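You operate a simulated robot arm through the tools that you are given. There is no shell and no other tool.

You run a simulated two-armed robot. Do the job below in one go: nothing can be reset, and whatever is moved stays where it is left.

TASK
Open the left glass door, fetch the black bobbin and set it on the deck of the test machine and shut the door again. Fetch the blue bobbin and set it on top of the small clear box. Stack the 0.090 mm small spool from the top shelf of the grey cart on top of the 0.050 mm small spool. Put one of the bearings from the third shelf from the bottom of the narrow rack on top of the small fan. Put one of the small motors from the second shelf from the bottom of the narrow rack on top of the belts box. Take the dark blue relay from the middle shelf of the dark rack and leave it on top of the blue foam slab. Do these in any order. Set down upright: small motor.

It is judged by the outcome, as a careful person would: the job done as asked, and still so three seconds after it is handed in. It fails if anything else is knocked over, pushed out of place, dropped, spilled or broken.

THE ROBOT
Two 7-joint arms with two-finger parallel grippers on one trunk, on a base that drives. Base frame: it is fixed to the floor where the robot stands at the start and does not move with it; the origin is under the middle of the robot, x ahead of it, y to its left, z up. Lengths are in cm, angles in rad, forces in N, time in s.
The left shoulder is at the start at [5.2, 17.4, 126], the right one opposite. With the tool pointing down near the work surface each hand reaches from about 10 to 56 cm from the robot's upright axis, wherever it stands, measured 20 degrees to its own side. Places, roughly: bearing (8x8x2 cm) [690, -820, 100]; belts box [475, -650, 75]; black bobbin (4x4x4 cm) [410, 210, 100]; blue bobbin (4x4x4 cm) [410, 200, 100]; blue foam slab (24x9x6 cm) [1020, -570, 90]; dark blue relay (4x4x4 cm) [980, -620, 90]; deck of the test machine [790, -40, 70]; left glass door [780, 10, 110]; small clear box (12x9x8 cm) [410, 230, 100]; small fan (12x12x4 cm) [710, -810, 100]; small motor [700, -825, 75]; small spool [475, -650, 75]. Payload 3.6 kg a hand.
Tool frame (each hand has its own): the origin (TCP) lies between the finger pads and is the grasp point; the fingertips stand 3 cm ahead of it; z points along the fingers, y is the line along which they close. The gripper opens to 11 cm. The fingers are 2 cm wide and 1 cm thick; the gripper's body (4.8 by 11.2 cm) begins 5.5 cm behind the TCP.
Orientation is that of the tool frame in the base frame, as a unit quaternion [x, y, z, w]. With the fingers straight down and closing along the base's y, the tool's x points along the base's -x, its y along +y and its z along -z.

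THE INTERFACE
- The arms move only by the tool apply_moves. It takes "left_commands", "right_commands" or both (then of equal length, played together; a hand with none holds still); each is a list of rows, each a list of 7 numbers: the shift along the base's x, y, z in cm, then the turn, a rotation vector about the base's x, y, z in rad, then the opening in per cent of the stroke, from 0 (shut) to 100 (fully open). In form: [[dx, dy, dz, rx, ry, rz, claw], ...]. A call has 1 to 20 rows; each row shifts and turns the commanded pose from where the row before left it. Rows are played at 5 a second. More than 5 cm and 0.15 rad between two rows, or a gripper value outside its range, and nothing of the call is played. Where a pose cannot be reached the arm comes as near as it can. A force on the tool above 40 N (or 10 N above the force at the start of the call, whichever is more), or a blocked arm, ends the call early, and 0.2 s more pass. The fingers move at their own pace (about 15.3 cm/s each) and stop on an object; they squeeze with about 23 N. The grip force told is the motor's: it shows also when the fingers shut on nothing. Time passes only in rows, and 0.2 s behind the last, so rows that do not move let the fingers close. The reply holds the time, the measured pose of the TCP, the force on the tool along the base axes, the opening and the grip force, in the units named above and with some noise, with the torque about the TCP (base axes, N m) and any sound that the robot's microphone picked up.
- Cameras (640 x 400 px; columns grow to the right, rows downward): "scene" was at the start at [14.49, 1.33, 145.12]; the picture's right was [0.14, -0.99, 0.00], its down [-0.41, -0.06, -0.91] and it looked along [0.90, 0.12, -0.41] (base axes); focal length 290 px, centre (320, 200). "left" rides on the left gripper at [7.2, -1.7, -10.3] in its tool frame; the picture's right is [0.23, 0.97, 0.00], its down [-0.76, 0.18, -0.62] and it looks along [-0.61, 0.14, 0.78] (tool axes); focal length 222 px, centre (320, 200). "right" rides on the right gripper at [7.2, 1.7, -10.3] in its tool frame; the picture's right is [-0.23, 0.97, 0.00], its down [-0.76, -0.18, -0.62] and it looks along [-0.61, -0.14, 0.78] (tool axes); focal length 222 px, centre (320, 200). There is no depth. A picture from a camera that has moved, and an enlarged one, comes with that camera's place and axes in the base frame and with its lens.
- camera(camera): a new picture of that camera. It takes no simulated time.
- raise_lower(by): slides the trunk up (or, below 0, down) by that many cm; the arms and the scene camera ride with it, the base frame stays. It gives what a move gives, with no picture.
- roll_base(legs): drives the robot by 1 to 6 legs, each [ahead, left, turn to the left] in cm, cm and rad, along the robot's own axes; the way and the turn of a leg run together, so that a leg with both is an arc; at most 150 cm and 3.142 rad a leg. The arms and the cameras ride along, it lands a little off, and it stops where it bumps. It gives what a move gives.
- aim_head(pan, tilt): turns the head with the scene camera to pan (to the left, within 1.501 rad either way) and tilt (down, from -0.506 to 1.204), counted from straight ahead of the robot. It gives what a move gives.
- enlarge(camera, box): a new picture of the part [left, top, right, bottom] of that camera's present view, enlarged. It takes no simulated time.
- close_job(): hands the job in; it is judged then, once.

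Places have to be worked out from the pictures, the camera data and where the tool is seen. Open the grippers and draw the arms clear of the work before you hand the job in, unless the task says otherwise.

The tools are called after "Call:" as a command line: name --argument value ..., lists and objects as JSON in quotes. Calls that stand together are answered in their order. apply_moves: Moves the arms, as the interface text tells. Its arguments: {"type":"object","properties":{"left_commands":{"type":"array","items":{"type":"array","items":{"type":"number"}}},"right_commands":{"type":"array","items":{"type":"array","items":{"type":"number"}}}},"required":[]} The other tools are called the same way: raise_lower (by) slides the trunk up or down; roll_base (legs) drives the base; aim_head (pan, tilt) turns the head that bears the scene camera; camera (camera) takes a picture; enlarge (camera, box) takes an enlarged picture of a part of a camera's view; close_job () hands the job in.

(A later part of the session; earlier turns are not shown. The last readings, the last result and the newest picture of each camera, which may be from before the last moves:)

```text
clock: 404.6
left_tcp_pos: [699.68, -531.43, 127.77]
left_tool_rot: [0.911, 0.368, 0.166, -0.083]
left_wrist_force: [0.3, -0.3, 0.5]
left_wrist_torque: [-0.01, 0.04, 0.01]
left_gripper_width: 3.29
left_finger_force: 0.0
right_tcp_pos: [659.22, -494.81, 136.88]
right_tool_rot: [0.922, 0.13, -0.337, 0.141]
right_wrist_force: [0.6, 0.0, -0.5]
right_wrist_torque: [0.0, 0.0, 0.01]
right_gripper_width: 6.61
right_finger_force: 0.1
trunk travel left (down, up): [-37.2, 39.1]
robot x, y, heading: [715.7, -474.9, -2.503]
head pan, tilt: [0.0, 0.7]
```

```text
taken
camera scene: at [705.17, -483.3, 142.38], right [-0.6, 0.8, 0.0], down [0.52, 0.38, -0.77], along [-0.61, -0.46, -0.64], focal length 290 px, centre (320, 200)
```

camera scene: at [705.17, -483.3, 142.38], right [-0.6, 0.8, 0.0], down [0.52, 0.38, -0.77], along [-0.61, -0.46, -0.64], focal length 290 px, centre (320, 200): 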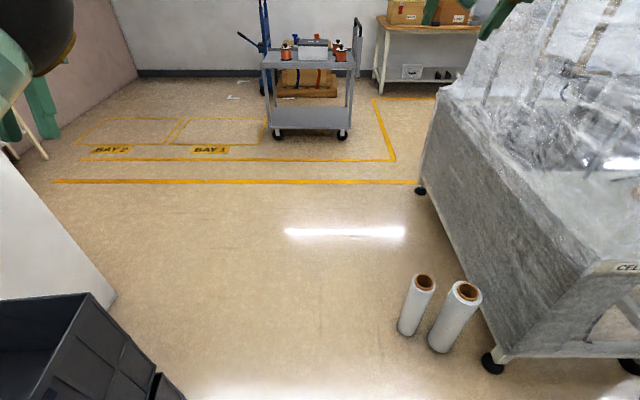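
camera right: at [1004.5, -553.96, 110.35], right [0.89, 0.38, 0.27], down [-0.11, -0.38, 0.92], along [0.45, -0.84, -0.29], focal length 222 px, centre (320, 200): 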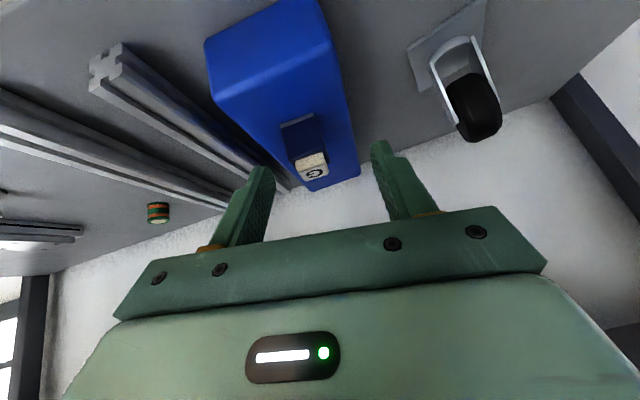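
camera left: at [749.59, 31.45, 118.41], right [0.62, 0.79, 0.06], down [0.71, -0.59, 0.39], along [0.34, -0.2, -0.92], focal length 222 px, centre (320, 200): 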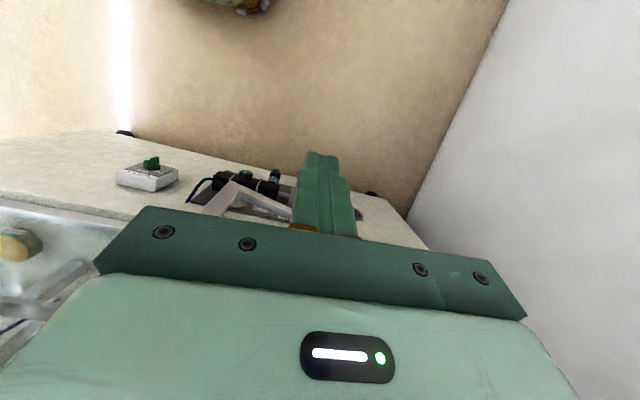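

Clear: I shift 8 left and drive 150 forward through the gap.

Call:
roll_base --legs '[[0, 8, 0], [150, 0, 0]]'

Call:
aim_head --pan 1.0 --tilt 0.3

Call:
camera --camera "scene"

Call:
aim_head --pan 0.0 --tilt 0.4

Call:
camera --camera "scene"

```text
clock: 412.8
left_tcp_pos: [583.71, -628.04, 127.77]
left_tool_rot: [0.911, 0.369, 0.167, -0.084]
left_wrist_force: [0.0, 0.6, 0.2]
left_wrist_torque: [0.01, 0.0, 0.04]
left_gripper_width: 3.3
left_finger_force: 0.2
right_tcp_pos: [543.26, -591.5, 136.85]
right_tool_rot: [0.922, 0.131, -0.337, 0.141]
right_wrist_force: [0.6, -0.2, 0.6]
right_wrist_torque: [-0.01, -0.03, 0.01]
right_gripper_width: 6.62
right_finger_force: 0.0
trunk travel left (down, up): [-37.2, 39.1]
robot x, y, heading: [600.07, -571.3, -2.503]
head pan, tilt: [0.0, 0.7]
```

```text
clock: 414.0
left_tcp_pos: [583.77, -628.1, 127.79]
left_tool_rot: [0.911, 0.369, 0.166, -0.083]
left_wrist_force: [0.7, -0.3, 0.9]
left_wrist_torque: [0.01, 0.0, 0.01]
left_gripper_width: 3.3
left_finger_force: 0.1
right_tcp_pos: [543.16, -591.52, 136.82]
right_tool_rot: [0.921, 0.131, -0.338, 0.141]
right_wrist_force: [-0.4, 0.3, 0.0]
right_wrist_torque: [-0.01, -0.04, 0.01]
right_gripper_width: 6.6
right_finger_force: 0.0
trunk travel left (down, up): [-37.2, 39.1]
robot x, y, heading: [599.67, -571.58, -2.502]
head pan, tilt: [1.0, 0.3]
```

```text
taken
camera scene: at [596.56, -584.13, 145.98], right [-1.0, -0.07, 0.0], down [-0.02, 0.3, -0.96], along [0.07, -0.95, -0.3], focal length 290 px, centre (320, 200)
```

scene: 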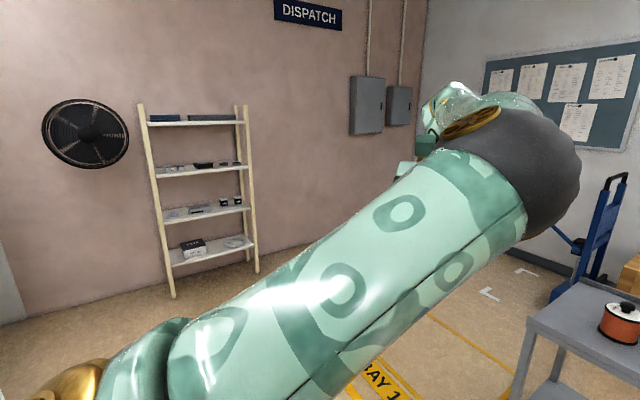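

```text
clock: 415.3
left_tcp_pos: [583.68, -628.02, 127.85]
left_tool_rot: [0.911, 0.368, 0.166, -0.083]
left_wrist_force: [0.4, 0.0, 0.0]
left_wrist_torque: [0.0, 0.0, 0.0]
left_gripper_width: 3.32
left_finger_force: 0.1
right_tcp_pos: [543.26, -591.49, 136.73]
right_tool_rot: [0.921, 0.131, -0.337, 0.142]
right_wrist_force: [-0.4, -0.1, -0.5]
right_wrist_torque: [-0.02, -0.01, -0.03]
right_gripper_width: 6.6
right_finger_force: 0.1
trunk travel left (down, up): [-37.2, 39.1]
robot x, y, heading: [599.85, -571.58, -2.501]
head pan, tilt: [0.0, 0.4]
```

```text
taken
camera scene: at [588.48, -580.37, 145.06], right [-0.6, 0.8, 0.0], down [0.31, 0.23, -0.92], along [-0.74, -0.55, -0.39], focal length 290 px, centre (320, 200)
```

scene: 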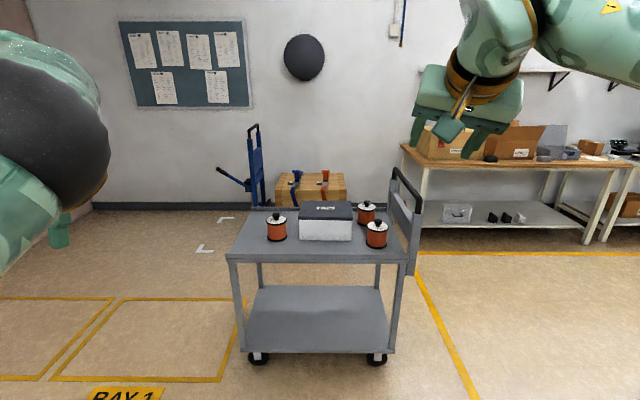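

Both the grey cart (spools, belts box) and the narrow rack are visible. Zoom on both.

Call:
enlarge --camera "scene" --box '[230, 190, 430, 270]'

Call:
aim_head --pan 1.0 --tilt 0.3

Call:
enlarge --camera "scene" --box '[120, 90, 280, 310]'

Call:
enlarge --camera "scene" --box '[145, 145, 265, 225]'

```text
3.20 times, centred on (330, 230) of scene
camera zoom: at [588.48, -580.37, 145.06], right [-0.6, 0.8, 0.0], down [0.31, 0.23, -0.92], along [-0.74, -0.55, -0.39], focal length 928 px, centre (288, 104)
```

zoom: 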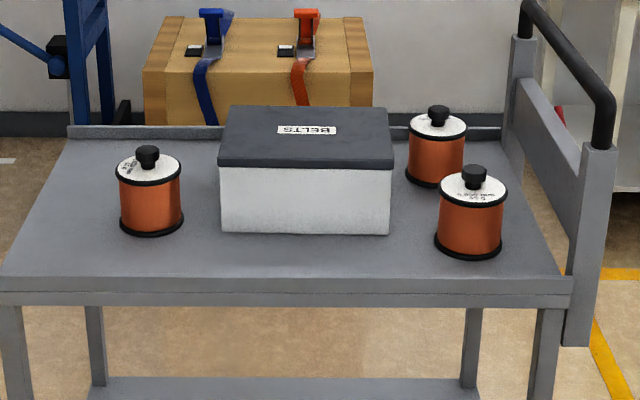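

```text
clock: 416.6
left_tcp_pos: [583.75, -628.06, 127.8]
left_tool_rot: [0.911, 0.369, 0.166, -0.083]
left_wrist_force: [-0.6, 0.4, -0.3]
left_wrist_torque: [0.02, -0.04, 0.01]
left_gripper_width: 3.28
left_finger_force: 0.0
right_tcp_pos: [543.15, -591.54, 136.84]
right_tool_rot: [0.921, 0.131, -0.337, 0.142]
right_wrist_force: [-0.1, 0.1, 1.2]
right_wrist_torque: [0.0, 0.03, -0.01]
right_gripper_width: 6.62
right_finger_force: 0.1
trunk travel left (down, up): [-37.2, 39.1]
robot x, y, heading: [599.98, -571.66, -2.498]
head pan, tilt: [1.0, 0.3]
```

```text
1.82 times, centred on (200, 200) of scene
camera zoom: at [596.55, -584.13, 145.98], right [-1.0, -0.07, 0.0], down [-0.02, 0.3, -0.96], along [0.07, -0.95, -0.3], focal length 528 px, centre (538, 200)
```

zoom: 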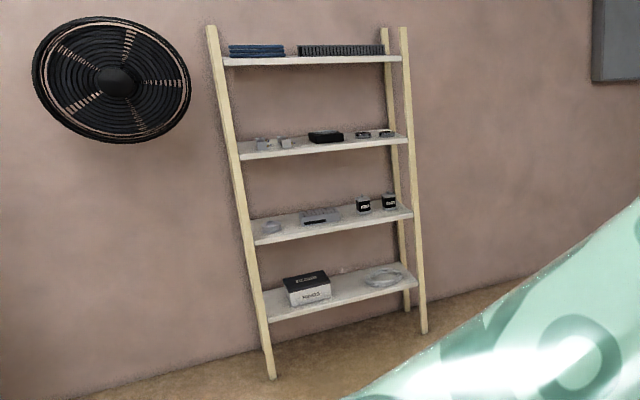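

```text
5.00 times, centred on (205, 185) of scene
camera zoom: at [596.55, -584.13, 145.98], right [-1.0, -0.07, 0.0], down [-0.02, 0.3, -0.96], along [0.07, -0.95, -0.3], focal length 1451 px, centre (895, 275)
```

zoom: 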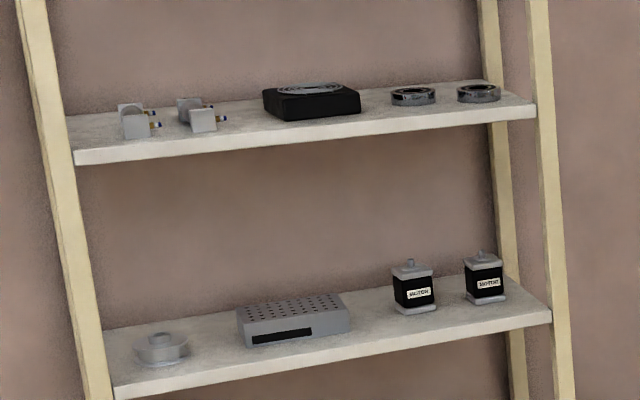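

Third shelf: small fan (black, 12 cm) with two bearings right of it; second shelf: two upright motors. I turn to face the rack (heading ≈ -0.95) and approach to ~75 cm from it.

Call:
roll_base --legs '[[0, 0, 1.55]]'

Call:
roll_base --legs '[[140, -30, 0]]'

Call:
aim_head --pan 0.2 --tilt 0.35

Call:
camera --camera "scene"

```text
clock: 420.7
left_tcp_pos: [655.7, -589.85, 127.85]
left_tool_rot: [0.398, 0.898, 0.062, -0.176]
left_wrist_force: [-0.1, -0.2, -0.1]
left_wrist_torque: [0.01, 0.0, -0.01]
left_gripper_width: 3.32
left_finger_force: 0.0
right_tcp_pos: [617.79, -629.13, 136.82]
right_tool_rot: [0.57, 0.735, -0.143, 0.338]
right_wrist_force: [-0.4, -0.1, 0.0]
right_wrist_torque: [0.0, 0.02, 0.0]
right_gripper_width: 6.61
right_finger_force: 0.1
trunk travel left (down, up): [-37.2, 39.1]
robot x, y, heading: [599.97, -571.82, -0.964]
head pan, tilt: [1.0, 0.3]
```

```text
clock: 427.9
left_tcp_pos: [710.3, -724.42, 127.84]
left_tool_rot: [0.409, 0.894, 0.064, -0.174]
left_wrist_force: [0.7, 0.8, -0.2]
left_wrist_torque: [-0.02, -0.03, 0.01]
left_gripper_width: 3.31
left_finger_force: 0.0
right_tcp_pos: [671.59, -762.71, 136.85]
right_tool_rot: [0.579, 0.729, -0.147, 0.334]
right_wrist_force: [0.2, -0.4, 0.4]
right_wrist_torque: [0.02, 0.01, -0.02]
right_gripper_width: 6.62
right_finger_force: 0.0
trunk travel left (down, up): [-37.2, 39.1]
robot x, y, heading: [654.98, -705.04, -0.984]
head pan, tilt: [1.0, 0.3]
```

```text
clock: 429.0
left_tcp_pos: [710.4, -724.38, 127.79]
left_tool_rot: [0.409, 0.893, 0.064, -0.175]
left_wrist_force: [-0.7, -0.1, 0.6]
left_wrist_torque: [-0.01, -0.02, -0.02]
left_gripper_width: 3.3
left_finger_force: 0.0
right_tcp_pos: [671.62, -762.69, 136.81]
right_tool_rot: [0.579, 0.729, -0.147, 0.335]
right_wrist_force: [-0.5, 0.0, -0.4]
right_wrist_torque: [-0.01, -0.01, -0.02]
right_gripper_width: 6.63
right_finger_force: 0.1
trunk travel left (down, up): [-37.2, 39.1]
robot x, y, heading: [654.99, -704.89, -0.988]
head pan, tilt: [0.201, 0.351]
```

```text
taken
camera scene: at [664.75, -715.87, 145.51], right [-0.71, -0.71, 0.0], down [-0.24, 0.24, -0.94], along [0.67, -0.66, -0.34], focal length 290 px, centre (320, 200)
```

scene: 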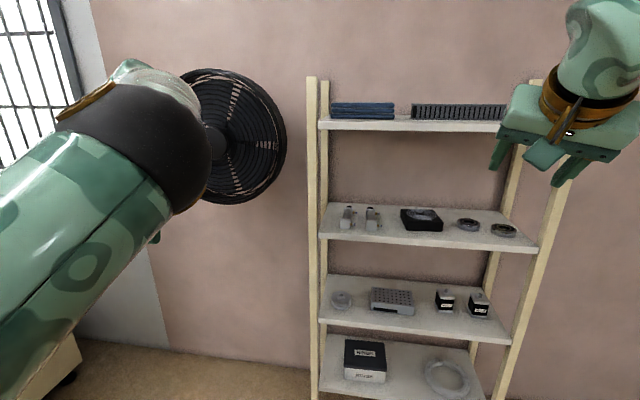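

Zoom in on the shelves from here.

Call:
enlarge --camera "scene" --box '[300, 180, 560, 340]'

```text
2.46 times, centred on (430, 260) of scene
camera zoom: at [664.75, -715.87, 145.51], right [-0.71, -0.71, 0.0], down [-0.24, 0.24, -0.94], along [0.67, -0.66, -0.34], focal length 714 px, centre (49, 52)
```

zoom: 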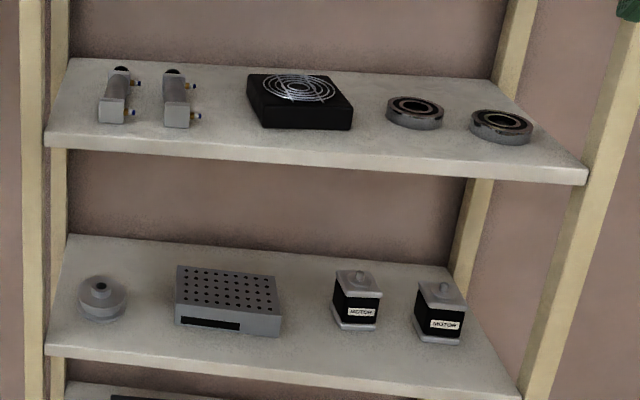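

Bearing 1 is at roughly [690.5, -809, 104.5], 8 cm inside the shelf's front. I square up, level the right tool (50° pitch), open it, and approach.

Call:
roll_base --legs '[[0, 0, 0.046]]'

Call:
apply_moves --right_commands '[[0, 0, -3, -0.015, 0.056, 0.097, 90], [0, 0, -4, -0.015, 0.056, 0.097, 90], [0, 0, -4, -0.015, 0.056, 0.097, 90], [0, 0, -4, 0, 0, 0, 90]]'

Call:
roll_base --legs '[[22, -20.6, 0]]'

Call:
aim_head --pan 0.0 --tilt 0.5

Call:
camera --camera "scene"

Call:
camera --camera "right"

```text
clock: 429.8
left_tcp_pos: [711.11, -721.93, 127.73]
left_tool_rot: [0.389, 0.903, 0.059, -0.175]
left_wrist_force: [0.6, -0.9, 0.5]
left_wrist_torque: [-0.01, 0.03, 0.01]
left_gripper_width: 3.3
left_finger_force: 0.0
right_tcp_pos: [674.17, -761.83, 136.88]
right_tool_rot: [0.562, 0.742, -0.14, 0.338]
right_wrist_force: [-0.1, 0.1, 0.3]
right_wrist_torque: [0.01, 0.01, 0.02]
right_gripper_width: 6.6
right_finger_force: 0.1
trunk travel left (down, up): [-37.2, 39.1]
robot x, y, heading: [654.97, -704.71, -0.939]
head pan, tilt: [0.201, 0.351]
```

```text
clock: 430.8
left_tcp_pos: [711.15, -722.06, 127.83]
left_tool_rot: [0.388, 0.902, 0.06, -0.177]
left_wrist_force: [0.3, -0.3, 0.0]
left_wrist_torque: [0.0, -0.02, -0.02]
left_gripper_width: 3.3
left_finger_force: 0.0
right_tcp_pos: [674.25, -762.01, 121.7]
right_tool_rot: [0.428, 0.837, -0.152, 0.303]
right_wrist_force: [-0.2, 0.4, 0.7]
right_wrist_torque: [-0.01, -0.01, 0.0]
right_gripper_width: 9.9
right_finger_force: 0.1
trunk travel left (down, up): [-37.2, 39.1]
robot x, y, heading: [655.21, -705.13, -0.936]
head pan, tilt: [0.201, 0.351]
```

```text
clock: 432.9
left_tcp_pos: [707.26, -751.63, 127.97]
left_tool_rot: [0.389, 0.902, 0.061, -0.175]
left_wrist_force: [-0.3, 0.3, -0.8]
left_wrist_torque: [0.04, -0.01, 0.03]
left_gripper_width: 3.28
left_finger_force: 0.0
right_tcp_pos: [670.28, -792.02, 121.83]
right_tool_rot: [0.428, 0.837, -0.152, 0.304]
right_wrist_force: [1.0, -0.3, -0.1]
right_wrist_torque: [0.03, 0.01, 0.0]
right_gripper_width: 9.92
right_finger_force: 0.2
trunk travel left (down, up): [-37.2, 39.1]
robot x, y, heading: [651.2, -734.79, -0.934]
head pan, tilt: [0.201, 0.351]
```

```text
clock: 433.6
left_tcp_pos: [707.18, -751.69, 127.83]
left_tool_rot: [0.388, 0.903, 0.059, -0.176]
left_wrist_force: [-0.2, -0.3, 0.7]
left_wrist_torque: [0.0, -0.01, -0.02]
left_gripper_width: 3.29
left_finger_force: 0.1
right_tcp_pos: [670.31, -791.92, 121.86]
right_tool_rot: [0.428, 0.837, -0.152, 0.304]
right_wrist_force: [1.0, 0.4, 0.1]
right_wrist_torque: [0.01, 0.0, 0.01]
right_gripper_width: 9.9
right_finger_force: 0.1
trunk travel left (down, up): [-37.2, 39.1]
robot x, y, heading: [651.22, -734.73, -0.938]
head pan, tilt: [0.0, 0.499]
```

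```text
taken
camera scene: at [659.68, -746.4, 144.15], right [-0.81, -0.59, 0.0], down [-0.28, 0.39, -0.88], along [0.52, -0.71, -0.48], focal length 290 px, centre (320, 200)
```

scene: 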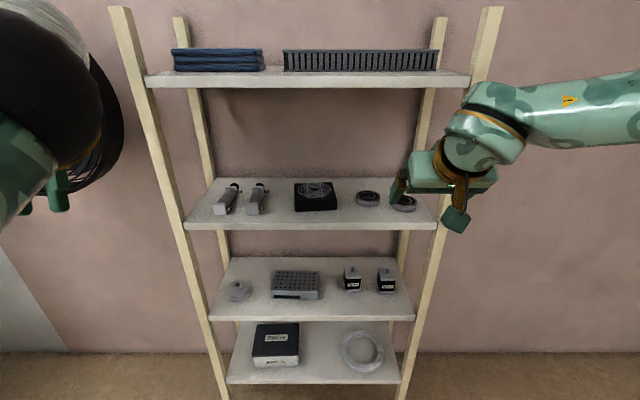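

```text
taken
camera right: at [664.35, -780.93, 125.22], right [0.89, 0.43, 0.15], down [-0.04, -0.26, 0.97], along [0.45, -0.86, -0.21], focal length 222 px, centre (320, 200)
```

right: 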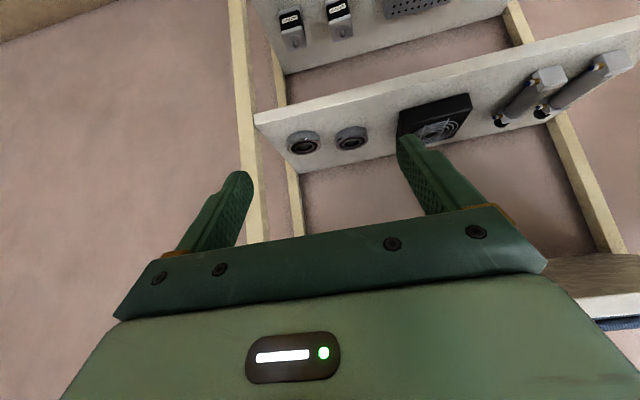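

Zoom both for triangulation of bearings and fan.

Call:
enlarge --camera "scene" --box '[280, 160, 440, 300]'

Call:
enlarge --camera "right" --box '[230, 60, 490, 200]'

```text
2.86 times, centred on (360, 230) of scene
camera zoom: at [659.68, -746.4, 144.15], right [-0.81, -0.59, 0.0], down [-0.28, 0.39, -0.88], along [0.52, -0.71, -0.48], focal length 829 px, centre (206, 114)
```

zoom: 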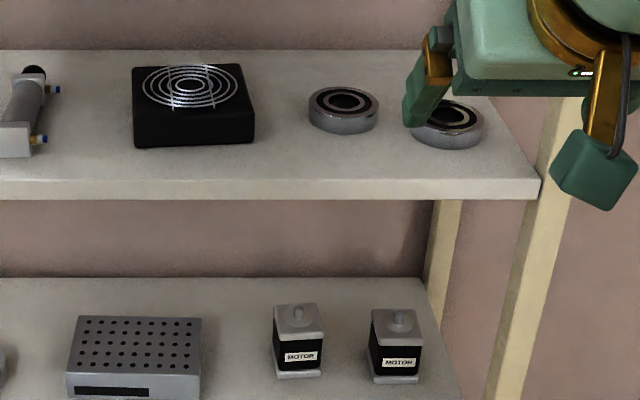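

```text
2.46 times, centred on (360, 130) of right
camera zoom: at [664.35, -780.93, 125.22], right [0.89, 0.43, 0.15], down [-0.04, -0.26, 0.97], along [0.45, -0.86, -0.21], focal length 547 px, centre (222, 372)
```

zoom: 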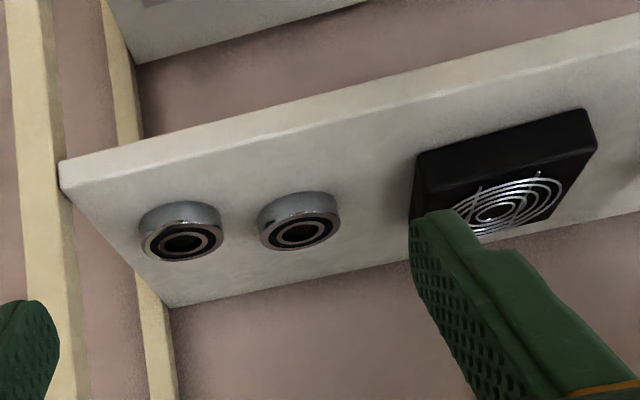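

Bearing 1 top at [693.4, -816.5, 104.1]; shelf ≈ 102; fan's top centre ≈ [705.8, -806.5] at ~105-106. I drive 20 forward, 4 left, and then position the hand above the bearing.

Call:
roll_base --legs '[[20, 4, 0]]'

Call:
apply_moves --right_commands '[[1.0, -1.4, -2.5, 0, 0, 0, 85], [1.0, -1.4, -2.5, 0, 0, 0, 85], [1.0, -1.4, -2.5, 0, 0, 0, 85]]'

Call:
camera --camera "scene"

Call:
camera --camera "right"

```text
clock: 435.2
left_tcp_pos: [721.84, -765.74, 127.77]
left_tool_rot: [0.392, 0.901, 0.061, -0.176]
left_wrist_force: [0.6, 0.4, -0.3]
left_wrist_torque: [0.02, 0.03, 0.0]
left_gripper_width: 3.29
left_finger_force: 0.0
right_tcp_pos: [684.66, -805.6, 121.81]
right_tool_rot: [0.43, 0.836, -0.153, 0.304]
right_wrist_force: [0.3, -0.2, -0.2]
right_wrist_torque: [0.02, 0.02, -0.01]
right_gripper_width: 9.91
right_finger_force: 0.0
trunk travel left (down, up): [-37.2, 39.1]
robot x, y, heading: [665.39, -748.39, -0.942]
head pan, tilt: [0.0, 0.499]
```

```text
clock: 436.0
left_tcp_pos: [721.79, -765.78, 127.75]
left_tool_rot: [0.391, 0.901, 0.061, -0.176]
left_wrist_force: [0.2, -0.3, -0.4]
left_wrist_torque: [0.03, -0.02, 0.0]
left_gripper_width: 3.31
left_finger_force: 0.1
right_tcp_pos: [687.56, -809.77, 114.07]
right_tool_rot: [0.431, 0.836, -0.154, 0.303]
right_wrist_force: [-0.2, -0.2, 0.7]
right_wrist_torque: [0.02, -0.02, 0.03]
right_gripper_width: 9.34
right_finger_force: 0.1
trunk travel left (down, up): [-37.2, 39.1]
robot x, y, heading: [665.93, -748.75, -0.945]
head pan, tilt: [0.0, 0.499]
```

```text
taken
camera scene: at [674.35, -760.11, 144.13], right [-0.81, -0.59, 0.0], down [-0.28, 0.39, -0.88], along [0.51, -0.71, -0.48], focal length 290 px, centre (320, 200)
```

scene: 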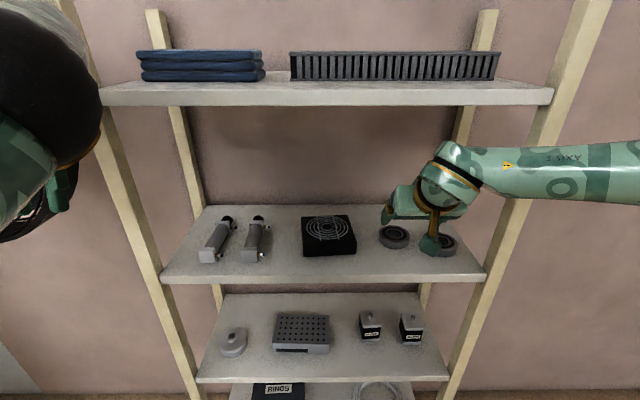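

```text
taken
camera right: at [681.7, -798.76, 117.45], right [0.89, 0.42, 0.15], down [-0.04, -0.26, 0.97], along [0.45, -0.87, -0.21], focal length 222 px, centre (320, 200)
```

right: 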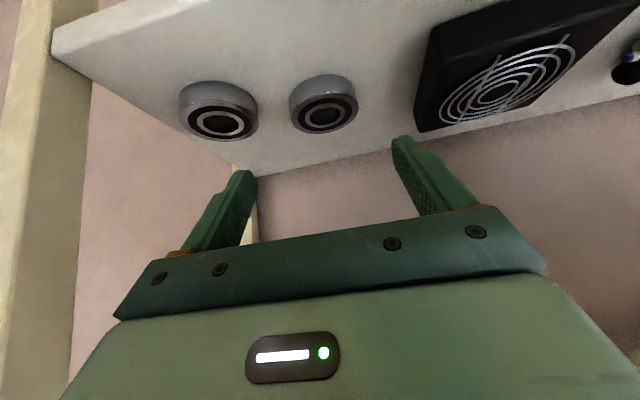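

Aligned with bearing 1. Descend in steps.

Call:
apply_moves --right_commands '[[1.3, -1.6, -1.6, 0, 0, 0, 85], [1.3, -1.5, -2.0, 0, 0, 0, 85], [1.1, -1.3, -2.4, 0, 0, 0, 85]]'

Call:
camera --camera "right"

Call:
enlarge --camera "scene" --box '[300, 120, 500, 290]'

```text
clock: 436.8
left_tcp_pos: [721.86, -765.78, 127.99]
left_tool_rot: [0.391, 0.901, 0.062, -0.176]
left_wrist_force: [-0.5, -0.4, 0.3]
left_wrist_torque: [0.0, 0.0, 0.01]
left_gripper_width: 3.29
left_finger_force: 0.0
right_tcp_pos: [686.7, -813.17, 109.37]
right_tool_rot: [0.431, 0.836, -0.153, 0.303]
right_wrist_force: [0.8, -0.6, -0.5]
right_wrist_torque: [0.01, -0.02, -0.01]
right_gripper_width: 9.35
right_finger_force: 0.0
right hand out of reach, approached as far as the arm can: row 1, 2, 3
trunk travel left (down, up): [-37.2, 39.1]
robot x, y, heading: [665.8, -748.24, -0.946]
head pan, tilt: [0.0, 0.499]
```

```text
taken
camera right: at [680.78, -802.27, 112.82], right [0.89, 0.43, 0.15], down [-0.04, -0.26, 0.97], along [0.45, -0.87, -0.21], focal length 222 px, centre (320, 200)
```

right: 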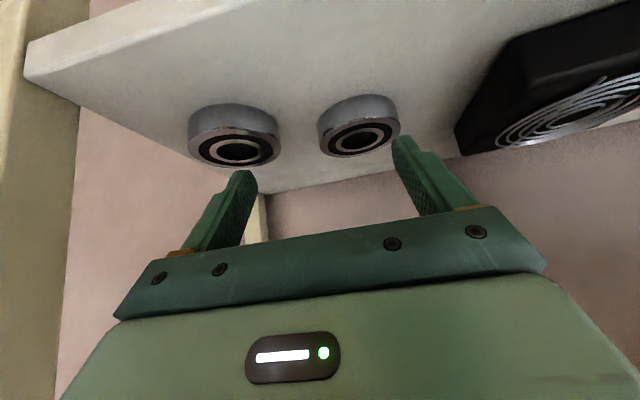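

```text
2.35 times, centred on (400, 205) of scene
camera zoom: at [674.34, -760.09, 144.14], right [-0.81, -0.59, 0.0], down [-0.28, 0.39, -0.88], along [0.51, -0.71, -0.48], focal length 683 px, centre (132, 188)
```

zoom: 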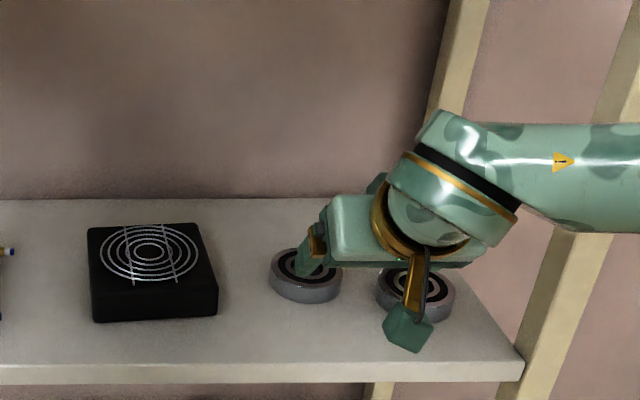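

The arm is near its limit there (target 70 cm ahead). First I lift the hand back up a bit and move the base 8 cm closer.

Call:
apply_moves --right_commands '[[-1.0, 1.2, 2.5, 0, 0, 0, 85], [-0.8, 1.0, 2.5, 0, 0, 0, 85]]'

Call:
roll_base --legs '[[8, 0, 0]]'

Call:
camera --camera "right"

Call:
camera --camera "scene"

```text
clock: 437.4
left_tcp_pos: [721.74, -765.52, 127.88]
left_tool_rot: [0.393, 0.901, 0.061, -0.176]
left_wrist_force: [1.1, 1.0, 0.3]
left_wrist_torque: [0.01, 0.01, 0.0]
left_gripper_width: 3.3
left_finger_force: 0.0
right_tcp_pos: [684.7, -810.85, 114.7]
right_tool_rot: [0.43, 0.836, -0.154, 0.304]
right_wrist_force: [0.7, 0.3, 0.5]
right_wrist_torque: [0.02, 0.03, 0.01]
right_gripper_width: 9.39
right_finger_force: 0.1
trunk travel left (down, up): [-37.2, 39.1]
robot x, y, heading: [665.7, -748.3, -0.948]
head pan, tilt: [0.0, 0.499]
```

```text
clock: 438.3
left_tcp_pos: [722.4, -766.79, 128.31]
left_tool_rot: [0.384, 0.904, 0.058, -0.177]
left_wrist_force: [-0.4, 1.1, -0.1]
left_wrist_torque: [-0.01, 0.0, 0.0]
left_gripper_width: 3.31
left_finger_force: 0.0
right_tcp_pos: [686.18, -812.78, 115.24]
right_tool_rot: [0.427, 0.836, -0.153, 0.31]
right_wrist_force: [0.0, -0.3, -1.1]
right_wrist_torque: [0.0, -0.01, 0.02]
right_gripper_width: 9.34
right_finger_force: 0.1
trunk travel left (down, up): [-37.2, 39.1]
robot x, y, heading: [667.75, -751.04, -0.939]
head pan, tilt: [0.0, 0.499]
stopped in leg 1: the robot was blocked; the commanded pose is now the measured one
```

```text
taken
camera right: at [680.14, -801.86, 118.51], right [0.89, 0.43, 0.16], down [-0.05, -0.25, 0.97], along [0.46, -0.87, -0.2], focal length 222 px, centre (320, 200)
```

right: 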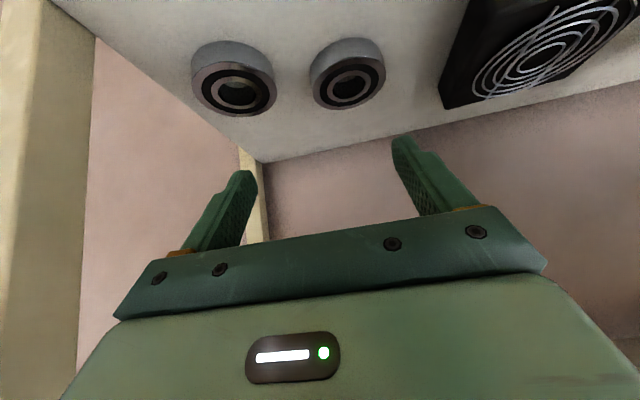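

```text
taken
camera scene: at [674.94, -761.78, 144.31], right [-0.81, -0.59, 0.0], down [-0.27, 0.38, -0.88], along [0.52, -0.71, -0.47], focal length 290 px, centre (320, 200)
```

scene: 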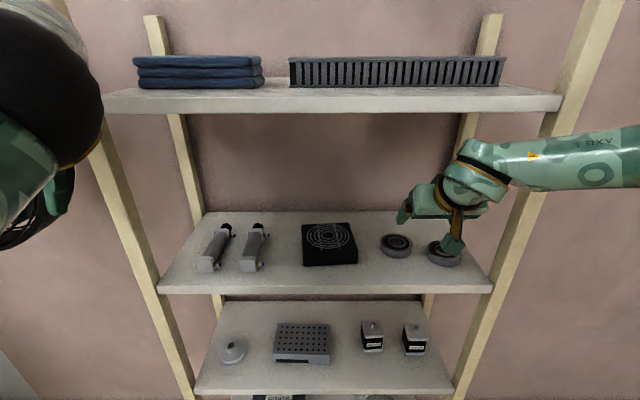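

Something (rack's foot or left elbow at the left rail) blocks closer approach. I back off, lower the trunk 15 (which leans the shoulders forward), raise the hand and re-approach.

Call:
roll_base --legs '[[-14, 0, 0]]'

Call:
raise_lower --by -16

Call:
apply_moves --right_commands '[[0, 0, 4, 0, 0, 0, 85], [0, 0, 4, 0, 0, 0, 85], [0, 0, 4, 0, 0, 0, 85]]'

Call:
aim_head --pan 0.7 --tilt 0.6

Call:
camera --camera "scene"

```text
clock: 439.6
left_tcp_pos: [715.39, -756.57, 127.48]
left_tool_rot: [0.385, 0.903, 0.06, -0.183]
left_wrist_force: [-0.2, 0.5, -0.4]
left_wrist_torque: [0.02, -0.01, -0.04]
left_gripper_width: 3.29
left_finger_force: 0.1
right_tcp_pos: [678.81, -802.3, 114.68]
right_tool_rot: [0.428, 0.837, -0.152, 0.303]
right_wrist_force: [-0.6, 0.2, 0.8]
right_wrist_torque: [-0.02, 0.0, 0.02]
right_gripper_width: 9.31
right_finger_force: 0.0
trunk travel left (down, up): [-37.2, 39.1]
robot x, y, heading: [659.49, -740.02, -0.938]
head pan, tilt: [0.0, 0.499]
```

```text
clock: 441.5
left_tcp_pos: [715.42, -756.56, 111.53]
left_tool_rot: [0.385, 0.903, 0.06, -0.183]
left_wrist_force: [0.7, -0.9, 0.1]
left_wrist_torque: [-0.01, 0.0, 0.01]
left_gripper_width: 3.34
left_finger_force: 0.1
right_tcp_pos: [678.76, -802.4, 98.53]
right_tool_rot: [0.427, 0.838, -0.152, 0.305]
right_wrist_force: [0.2, -0.3, 0.3]
right_wrist_torque: [-0.01, -0.04, -0.01]
right_gripper_width: 9.33
right_finger_force: 0.1
trunk travel left (down, up): [-21.2, 55.1]
robot x, y, heading: [659.25, -740.21, -0.941]
head pan, tilt: [0.0, 0.499]
```

```text
clock: 442.3
left_tcp_pos: [715.44, -756.51, 111.59]
left_tool_rot: [0.385, 0.902, 0.06, -0.183]
left_wrist_force: [0.4, 0.4, 0.4]
left_wrist_torque: [-0.01, 0.0, 0.0]
left_gripper_width: 3.29
left_finger_force: 0.0
right_tcp_pos: [678.78, -802.24, 110.5]
right_tool_rot: [0.427, 0.838, -0.152, 0.303]
right_wrist_force: [-0.3, 0.4, -0.1]
right_wrist_torque: [-0.02, -0.01, 0.02]
right_gripper_width: 9.32
right_finger_force: 0.0
trunk travel left (down, up): [-21.2, 55.1]
robot x, y, heading: [659.67, -739.85, -0.936]
head pan, tilt: [0.0, 0.499]
```

```text
clock: 443.3
left_tcp_pos: [715.44, -756.65, 111.56]
left_tool_rot: [0.385, 0.903, 0.06, -0.183]
left_wrist_force: [-0.2, 0.1, 0.0]
left_wrist_torque: [0.0, -0.04, 0.01]
left_gripper_width: 3.28
left_finger_force: 0.0
right_tcp_pos: [678.78, -802.35, 110.53]
right_tool_rot: [0.428, 0.838, -0.151, 0.303]
right_wrist_force: [0.2, -0.7, 0.6]
right_wrist_torque: [0.01, 0.01, 0.01]
right_gripper_width: 9.35
right_finger_force: 0.1
trunk travel left (down, up): [-21.2, 55.1]
robot x, y, heading: [659.24, -740.08, -0.939]
head pan, tilt: [0.7, 0.6]
```

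```text
taken
camera scene: at [675.36, -751.81, 126.85], right [-0.24, -0.97, 0.0], down [-0.55, 0.13, -0.82], along [0.8, -0.2, -0.57], focal length 290 px, centre (320, 200)
```

scene: 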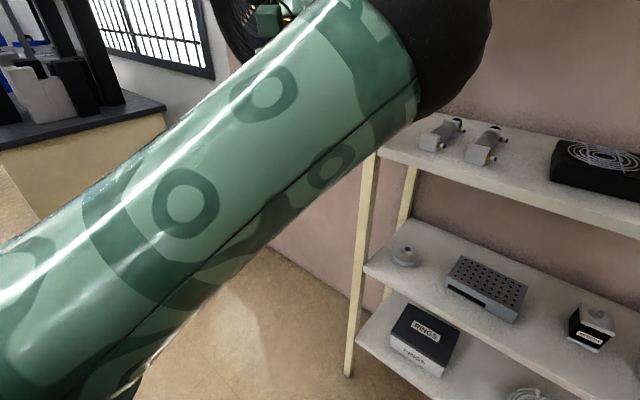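

I swing the left hand out and back so its elbow moves away from the rack's left rail.

Call:
apply_moves --left_commands '[[1.25, 3.4, 0, 0, 0, 0, 30], [1.25, 3.4, 0, 0, 0, 0, 30], [1.25, 3.4, 0, 0, 0, 0, 30], [1.25, 3.4, 0, 0, 0, 0, 30], [1.25, 3.4, 0, 0, 0, 0, 30]]'

Call:
camera --camera "scene"

```text
clock: 444.5
left_tcp_pos: [722.05, -739.66, 111.41]
left_tool_rot: [0.386, 0.902, 0.061, -0.184]
left_wrist_force: [-0.9, 0.0, 0.9]
left_wrist_torque: [0.02, -0.02, 0.04]
left_gripper_width: 3.29
left_finger_force: 0.0
right_tcp_pos: [678.82, -802.34, 110.55]
right_tool_rot: [0.428, 0.838, -0.153, 0.303]
right_wrist_force: [0.1, 0.1, -0.9]
right_wrist_torque: [0.01, 0.0, -0.02]
right_gripper_width: 9.37
right_finger_force: 0.0
trunk travel left (down, up): [-21.2, 55.1]
robot x, y, heading: [659.05, -740.17, -0.938]
head pan, tilt: [0.7, 0.6]
```

```text
taken
camera scene: at [675.42, -751.72, 126.85], right [-0.24, -0.97, 0.0], down [-0.55, 0.13, -0.82], along [0.8, -0.2, -0.57], focal length 290 px, centre (320, 200)
```

scene: 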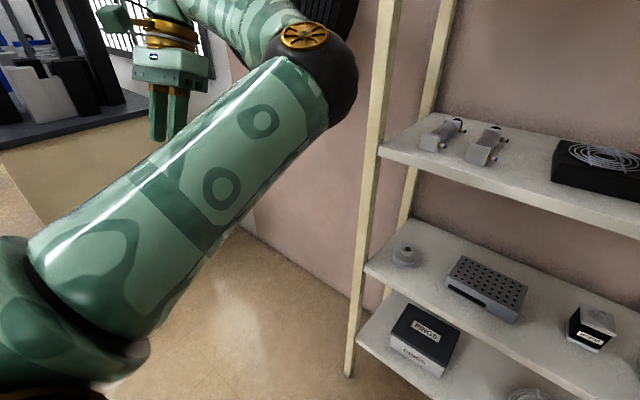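

Elbow is now left of the rail. Approach again: forward 15, left 3.

Call:
roll_base --legs '[[15, 3, 0]]'

Call:
aim_head --pan 0.0 --tilt 0.5

Call:
camera --camera "scene"

Call:
enlarge --camera "right" --box '[170, 40, 450, 200]'

```text
clock: 445.9
left_tcp_pos: [733.38, -750.03, 111.55]
left_tool_rot: [0.385, 0.902, 0.061, -0.183]
left_wrist_force: [0.5, 0.1, 1.0]
left_wrist_torque: [0.05, 0.02, -0.02]
left_gripper_width: 3.31
left_finger_force: 0.0
right_tcp_pos: [690.21, -812.72, 110.49]
right_tool_rot: [0.428, 0.838, -0.152, 0.302]
right_wrist_force: [-0.3, 0.1, -0.3]
right_wrist_torque: [-0.04, -0.03, -0.01]
right_gripper_width: 9.32
right_finger_force: 0.1
trunk travel left (down, up): [-21.2, 55.1]
robot x, y, heading: [670.68, -750.24, -0.935]
head pan, tilt: [0.7, 0.6]
```

```text
clock: 447.0
left_tcp_pos: [733.19, -749.98, 111.41]
left_tool_rot: [0.385, 0.902, 0.06, -0.184]
left_wrist_force: [0.4, 0.4, 0.5]
left_wrist_torque: [0.0, -0.02, -0.05]
left_gripper_width: 3.27
left_finger_force: 0.0
right_tcp_pos: [690.13, -812.62, 110.52]
right_tool_rot: [0.427, 0.838, -0.152, 0.304]
right_wrist_force: [0.2, 0.2, 0.5]
right_wrist_torque: [0.0, 0.0, 0.02]
right_gripper_width: 9.35
right_finger_force: 0.0
trunk travel left (down, up): [-21.2, 55.1]
robot x, y, heading: [670.9, -750.32, -0.939]
head pan, tilt: [0.0, 0.499]
```

```text
taken
camera scene: at [683.46, -767.39, 127.76], right [-0.81, -0.59, 0.0], down [-0.28, 0.39, -0.88], along [0.52, -0.71, -0.48], focal length 290 px, centre (320, 200)
```

scene: 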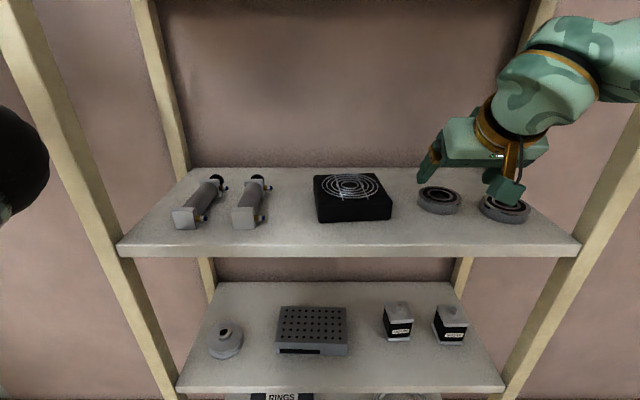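

```text
2.29 times, centred on (310, 120) of right
camera zoom: at [684.21, -801.79, 113.91], right [0.89, 0.43, 0.15], down [-0.04, -0.26, 0.97], along [0.45, -0.86, -0.21], focal length 508 px, centre (343, 383)
```

zoom: 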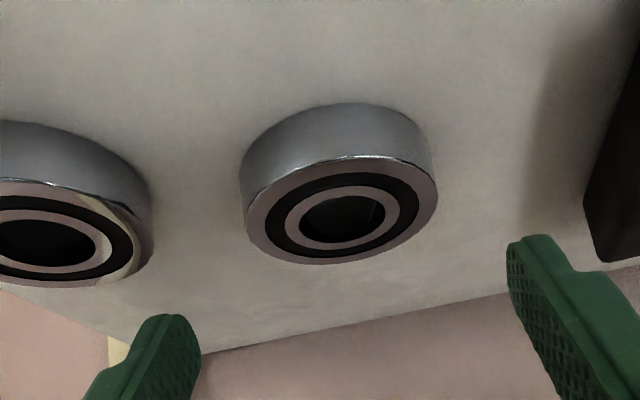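

Bearing centred between the fingers at [692.6, -815.8]. Descend the last 5.4 cm and close.

Call:
apply_moves --right_commands '[[0.6, -0.8, -1.8, 0, 0, 0, 85], [0.6, -0.8, -1.8, 0, 0, 0, 85], [0.5, -0.7, -1.6, 0, 0, 0, 85]]'

Call:
enlarge --camera "right" --box '[170, 40, 450, 200]'

Call:
enlarge --camera "scene" --box '[380, 100, 560, 240]'

```text
clock: 447.8
left_tcp_pos: [733.2, -750.02, 111.5]
left_tool_rot: [0.385, 0.902, 0.06, -0.184]
left_wrist_force: [0.4, 0.1, -0.2]
left_wrist_torque: [0.02, 0.0, -0.03]
left_gripper_width: 3.27
left_finger_force: 0.1
right_tcp_pos: [691.94, -815.14, 105.2]
right_tool_rot: [0.428, 0.838, -0.152, 0.304]
right_wrist_force: [-1.0, -0.6, 0.0]
right_wrist_torque: [0.01, 0.01, -0.01]
right_gripper_width: 9.35
right_finger_force: 0.1
trunk travel left (down, up): [-21.2, 55.1]
robot x, y, heading: [670.87, -750.33, -0.941]
head pan, tilt: [0.0, 0.499]
```

```text
2.29 times, centred on (310, 120) of right
camera zoom: at [685.97, -804.2, 108.58], right [0.89, 0.43, 0.15], down [-0.04, -0.26, 0.97], along [0.45, -0.86, -0.21], focal length 508 px, centre (343, 383)
```

zoom: 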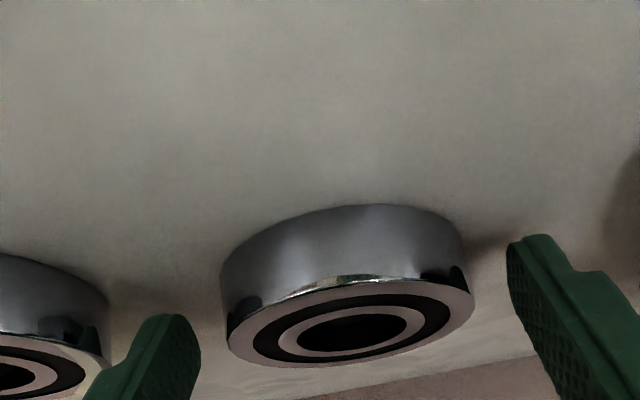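

```text
2.86 times, centred on (470, 170) of scene
camera zoom: at [683.48, -767.44, 127.75], right [-0.81, -0.59, 0.0], down [-0.28, 0.39, -0.88], along [0.52, -0.71, -0.48], focal length 829 px, centre (-109, 286)
```

zoom: 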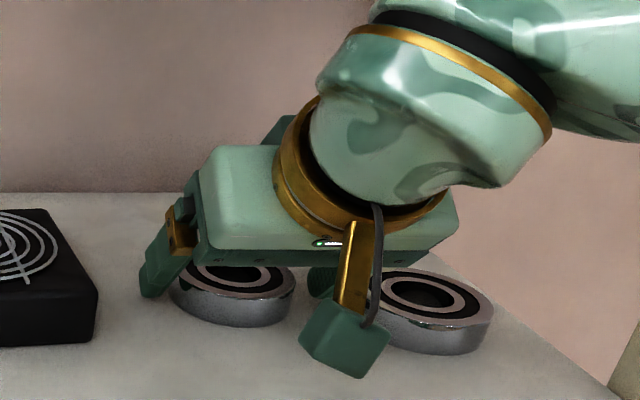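

Tips straddle the bearing's centre. Close.

Call:
apply_moves --right_commands '[[0, 0, 0, 0, 0, 0, 60], [0, 0, 0, 0, 0, 0, 40], [0, 0, 0, 0, 0, 0, 20], [0, 0, 0, 0, 0, 0, 20]]'

Call:
apply_moves --right_commands '[[0, 0, 1, 0, 0, 0, 20], [0, 0, 1.5, 0, 0, 0, 20], [0, 0, 2, 0, 0, 0, 20]]'

Call:
enlarge --camera "right" --box '[170, 40, 450, 200]'

Call:
enlarge --camera "scene" --box '[300, 100, 560, 240]'

```text
clock: 448.8
left_tcp_pos: [733.26, -750.04, 111.48]
left_tool_rot: [0.385, 0.902, 0.061, -0.183]
left_wrist_force: [0.2, 0.2, 0.5]
left_wrist_torque: [-0.01, -0.01, -0.01]
left_gripper_width: 3.29
left_finger_force: 0.1
right_tcp_pos: [691.69, -815.16, 105.31]
right_tool_rot: [0.427, 0.838, -0.151, 0.304]
right_wrist_force: [0.6, -0.8, 2.3]
right_wrist_torque: [-0.09, 0.03, 0.0]
right_gripper_width: 6.99
right_finger_force: 23.3
trunk travel left (down, up): [-21.2, 55.1]
robot x, y, heading: [670.36, -750.21, -0.937]
head pan, tilt: [0.0, 0.499]
```

```text
clock: 449.6
left_tcp_pos: [733.28, -750.01, 111.48]
left_tool_rot: [0.385, 0.902, 0.06, -0.184]
left_wrist_force: [0.1, 0.2, -0.8]
left_wrist_torque: [-0.03, 0.02, -0.02]
left_gripper_width: 3.3
left_finger_force: 0.1
right_tcp_pos: [691.89, -815.0, 109.89]
right_tool_rot: [0.428, 0.838, -0.152, 0.303]
right_wrist_force: [0.4, -0.5, -2.3]
right_wrist_torque: [0.04, 0.02, 0.02]
right_gripper_width: 6.97
right_finger_force: 23.2
trunk travel left (down, up): [-21.2, 55.1]
robot x, y, heading: [670.76, -750.07, -0.938]
head pan, tilt: [0.0, 0.499]
```

```text
2.29 times, centred on (310, 120) of right
camera zoom: at [685.91, -804.08, 113.27], right [0.89, 0.43, 0.15], down [-0.04, -0.26, 0.97], along [0.45, -0.86, -0.21], focal length 508 px, centre (343, 383)
```

zoom: 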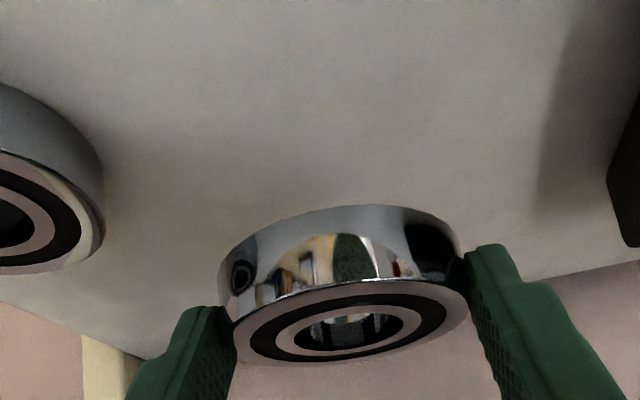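

```text
2.46 times, centred on (430, 170) of scene
camera zoom: at [683.46, -767.38, 127.76], right [-0.81, -0.59, 0.0], down [-0.28, 0.39, -0.88], along [0.52, -0.71, -0.48], focal length 714 px, centre (49, 274)
```

zoom: 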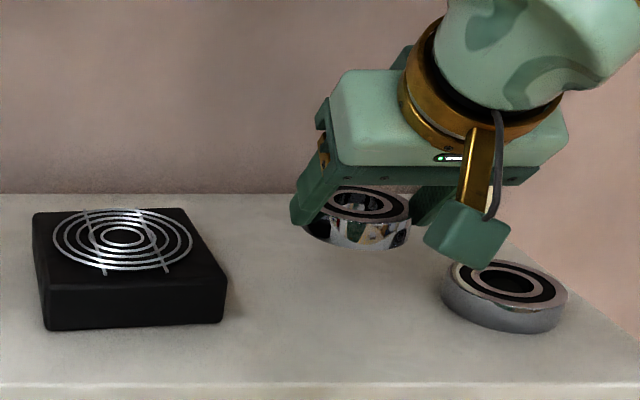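

Bearing lifted level. The fan's centre is at ≈ [705.9, -807]. I raise 3 cm and shift the base 15.8 cm left.

Call:
apply_moves --right_commands '[[0, 0, 1.5, 0, 0, 0, 20], [0, 0, 1.5, 0, 0, 0, 20]]'

Call:
roll_base --legs '[[0, 15.8, 0]]'

Call:
camera --camera "right"

Call:
enlarge --camera "scene" --box '[350, 100, 610, 260]'

```text
clock: 450.2
left_tcp_pos: [733.25, -749.95, 111.48]
left_tool_rot: [0.386, 0.902, 0.061, -0.184]
left_wrist_force: [0.5, 0.3, -0.7]
left_wrist_torque: [0.02, -0.02, 0.0]
left_gripper_width: 3.3
left_finger_force: 0.0
right_tcp_pos: [691.95, -814.84, 112.79]
right_tool_rot: [0.427, 0.838, -0.152, 0.304]
right_wrist_force: [0.1, 0.4, -1.4]
right_wrist_torque: [0.03, 0.04, 0.0]
right_gripper_width: 6.98
right_finger_force: 22.8
trunk travel left (down, up): [-21.2, 55.1]
robot x, y, heading: [670.9, -750.45, -0.935]
head pan, tilt: [0.0, 0.499]
```

```text
clock: 451.6
left_tcp_pos: [745.91, -740.76, 111.33]
left_tool_rot: [0.386, 0.902, 0.06, -0.184]
left_wrist_force: [-0.4, 0.3, 0.4]
left_wrist_torque: [-0.02, 0.0, -0.03]
left_gripper_width: 3.31
left_finger_force: 0.1
right_tcp_pos: [704.69, -805.67, 112.9]
right_tool_rot: [0.427, 0.838, -0.153, 0.304]
right_wrist_force: [0.2, -0.3, -2.1]
right_wrist_torque: [0.02, 0.0, 0.0]
right_gripper_width: 6.98
right_finger_force: 23.2
trunk travel left (down, up): [-21.2, 55.1]
robot x, y, heading: [683.28, -741.18, -0.941]
head pan, tilt: [0.0, 0.499]
```

```text
taken
camera right: at [698.74, -794.67, 116.25], right [0.89, 0.43, 0.15], down [-0.04, -0.26, 0.97], along [0.45, -0.86, -0.21], focal length 222 px, centre (320, 200)
```

right: 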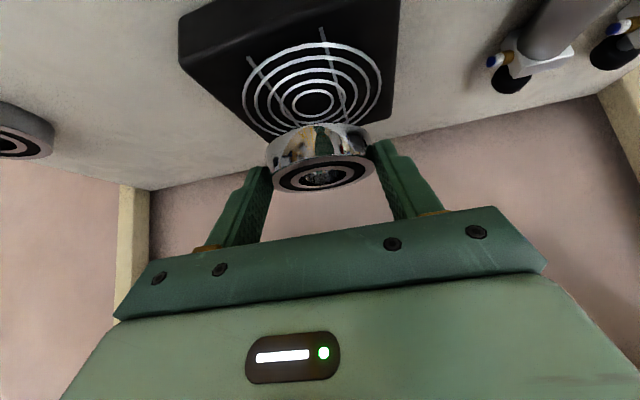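

```text
2.46 times, centred on (480, 180) of scene
camera zoom: at [696.22, -758.09, 127.75], right [-0.81, -0.59, 0.0], down [-0.28, 0.39, -0.88], along [0.52, -0.71, -0.48], focal length 714 px, centre (-74, 249)
```

zoom: 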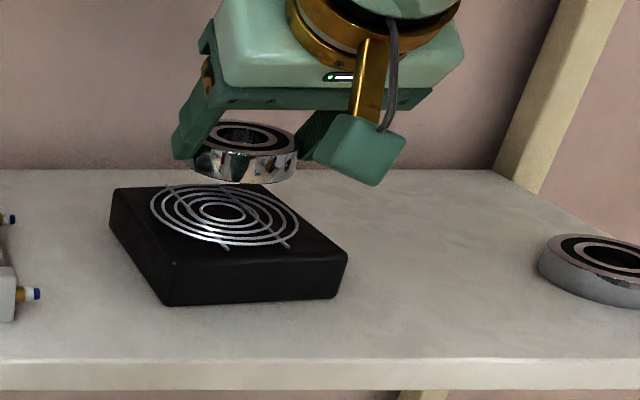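

Well centred over the fan. Lower to contact.

Call:
apply_moves --right_commands '[[0.2, -0.3, -1.5, 0, 0, 0, 20], [0, 0, -1.2, 0, 0, 0, 20]]'

Call:
apply_moves --right_commands '[[0, 0, -0.4, 0, 0, 0, 20], [0, 0, -0.3, 0, 0, 0, 20]]'

Call:
enlarge --camera "scene" --box '[350, 100, 610, 260]'

```text
clock: 452.2
left_tcp_pos: [745.9, -740.81, 111.5]
left_tool_rot: [0.385, 0.902, 0.06, -0.184]
left_wrist_force: [-0.5, 1.0, -0.3]
left_wrist_torque: [-0.02, 0.06, -0.02]
left_gripper_width: 3.33
left_finger_force: 0.1
right_tcp_pos: [704.85, -805.95, 110.1]
right_tool_rot: [0.428, 0.837, -0.153, 0.303]
right_wrist_force: [0.1, -0.1, -1.2]
right_wrist_torque: [0.01, 0.02, -0.01]
right_gripper_width: 6.96
right_finger_force: 23.3
trunk travel left (down, up): [-21.2, 55.1]
robot x, y, heading: [683.73, -741.33, -0.937]
head pan, tilt: [0.0, 0.499]
```

```text
clock: 452.8
left_tcp_pos: [745.86, -740.78, 111.46]
left_tool_rot: [0.385, 0.903, 0.061, -0.183]
left_wrist_force: [-0.6, -0.2, -0.4]
left_wrist_torque: [0.01, -0.01, 0.01]
left_gripper_width: 3.29
left_finger_force: 0.1
right_tcp_pos: [704.73, -805.98, 109.44]
right_tool_rot: [0.428, 0.837, -0.152, 0.304]
right_wrist_force: [0.2, -0.3, -2.3]
right_wrist_torque: [0.03, 0.01, -0.03]
right_gripper_width: 6.98
right_finger_force: 22.9
trunk travel left (down, up): [-21.2, 55.1]
robot x, y, heading: [683.49, -741.18, -0.938]
head pan, tilt: [0.0, 0.499]
```

```text
2.46 times, centred on (480, 180) of scene
camera zoom: at [696.1, -758.18, 127.75], right [-0.81, -0.59, 0.0], down [-0.28, 0.39, -0.88], along [0.52, -0.71, -0.48], focal length 714 px, centre (-74, 249)
```

zoom: 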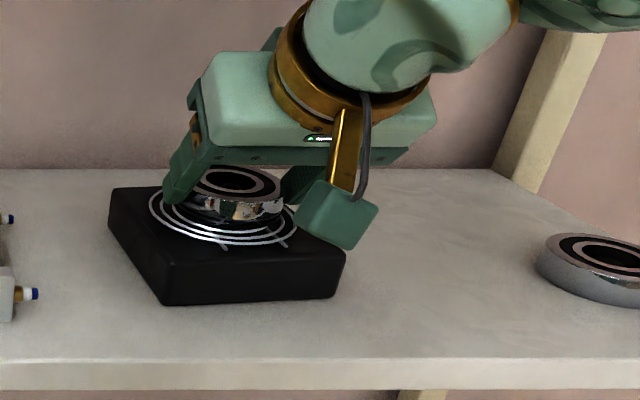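

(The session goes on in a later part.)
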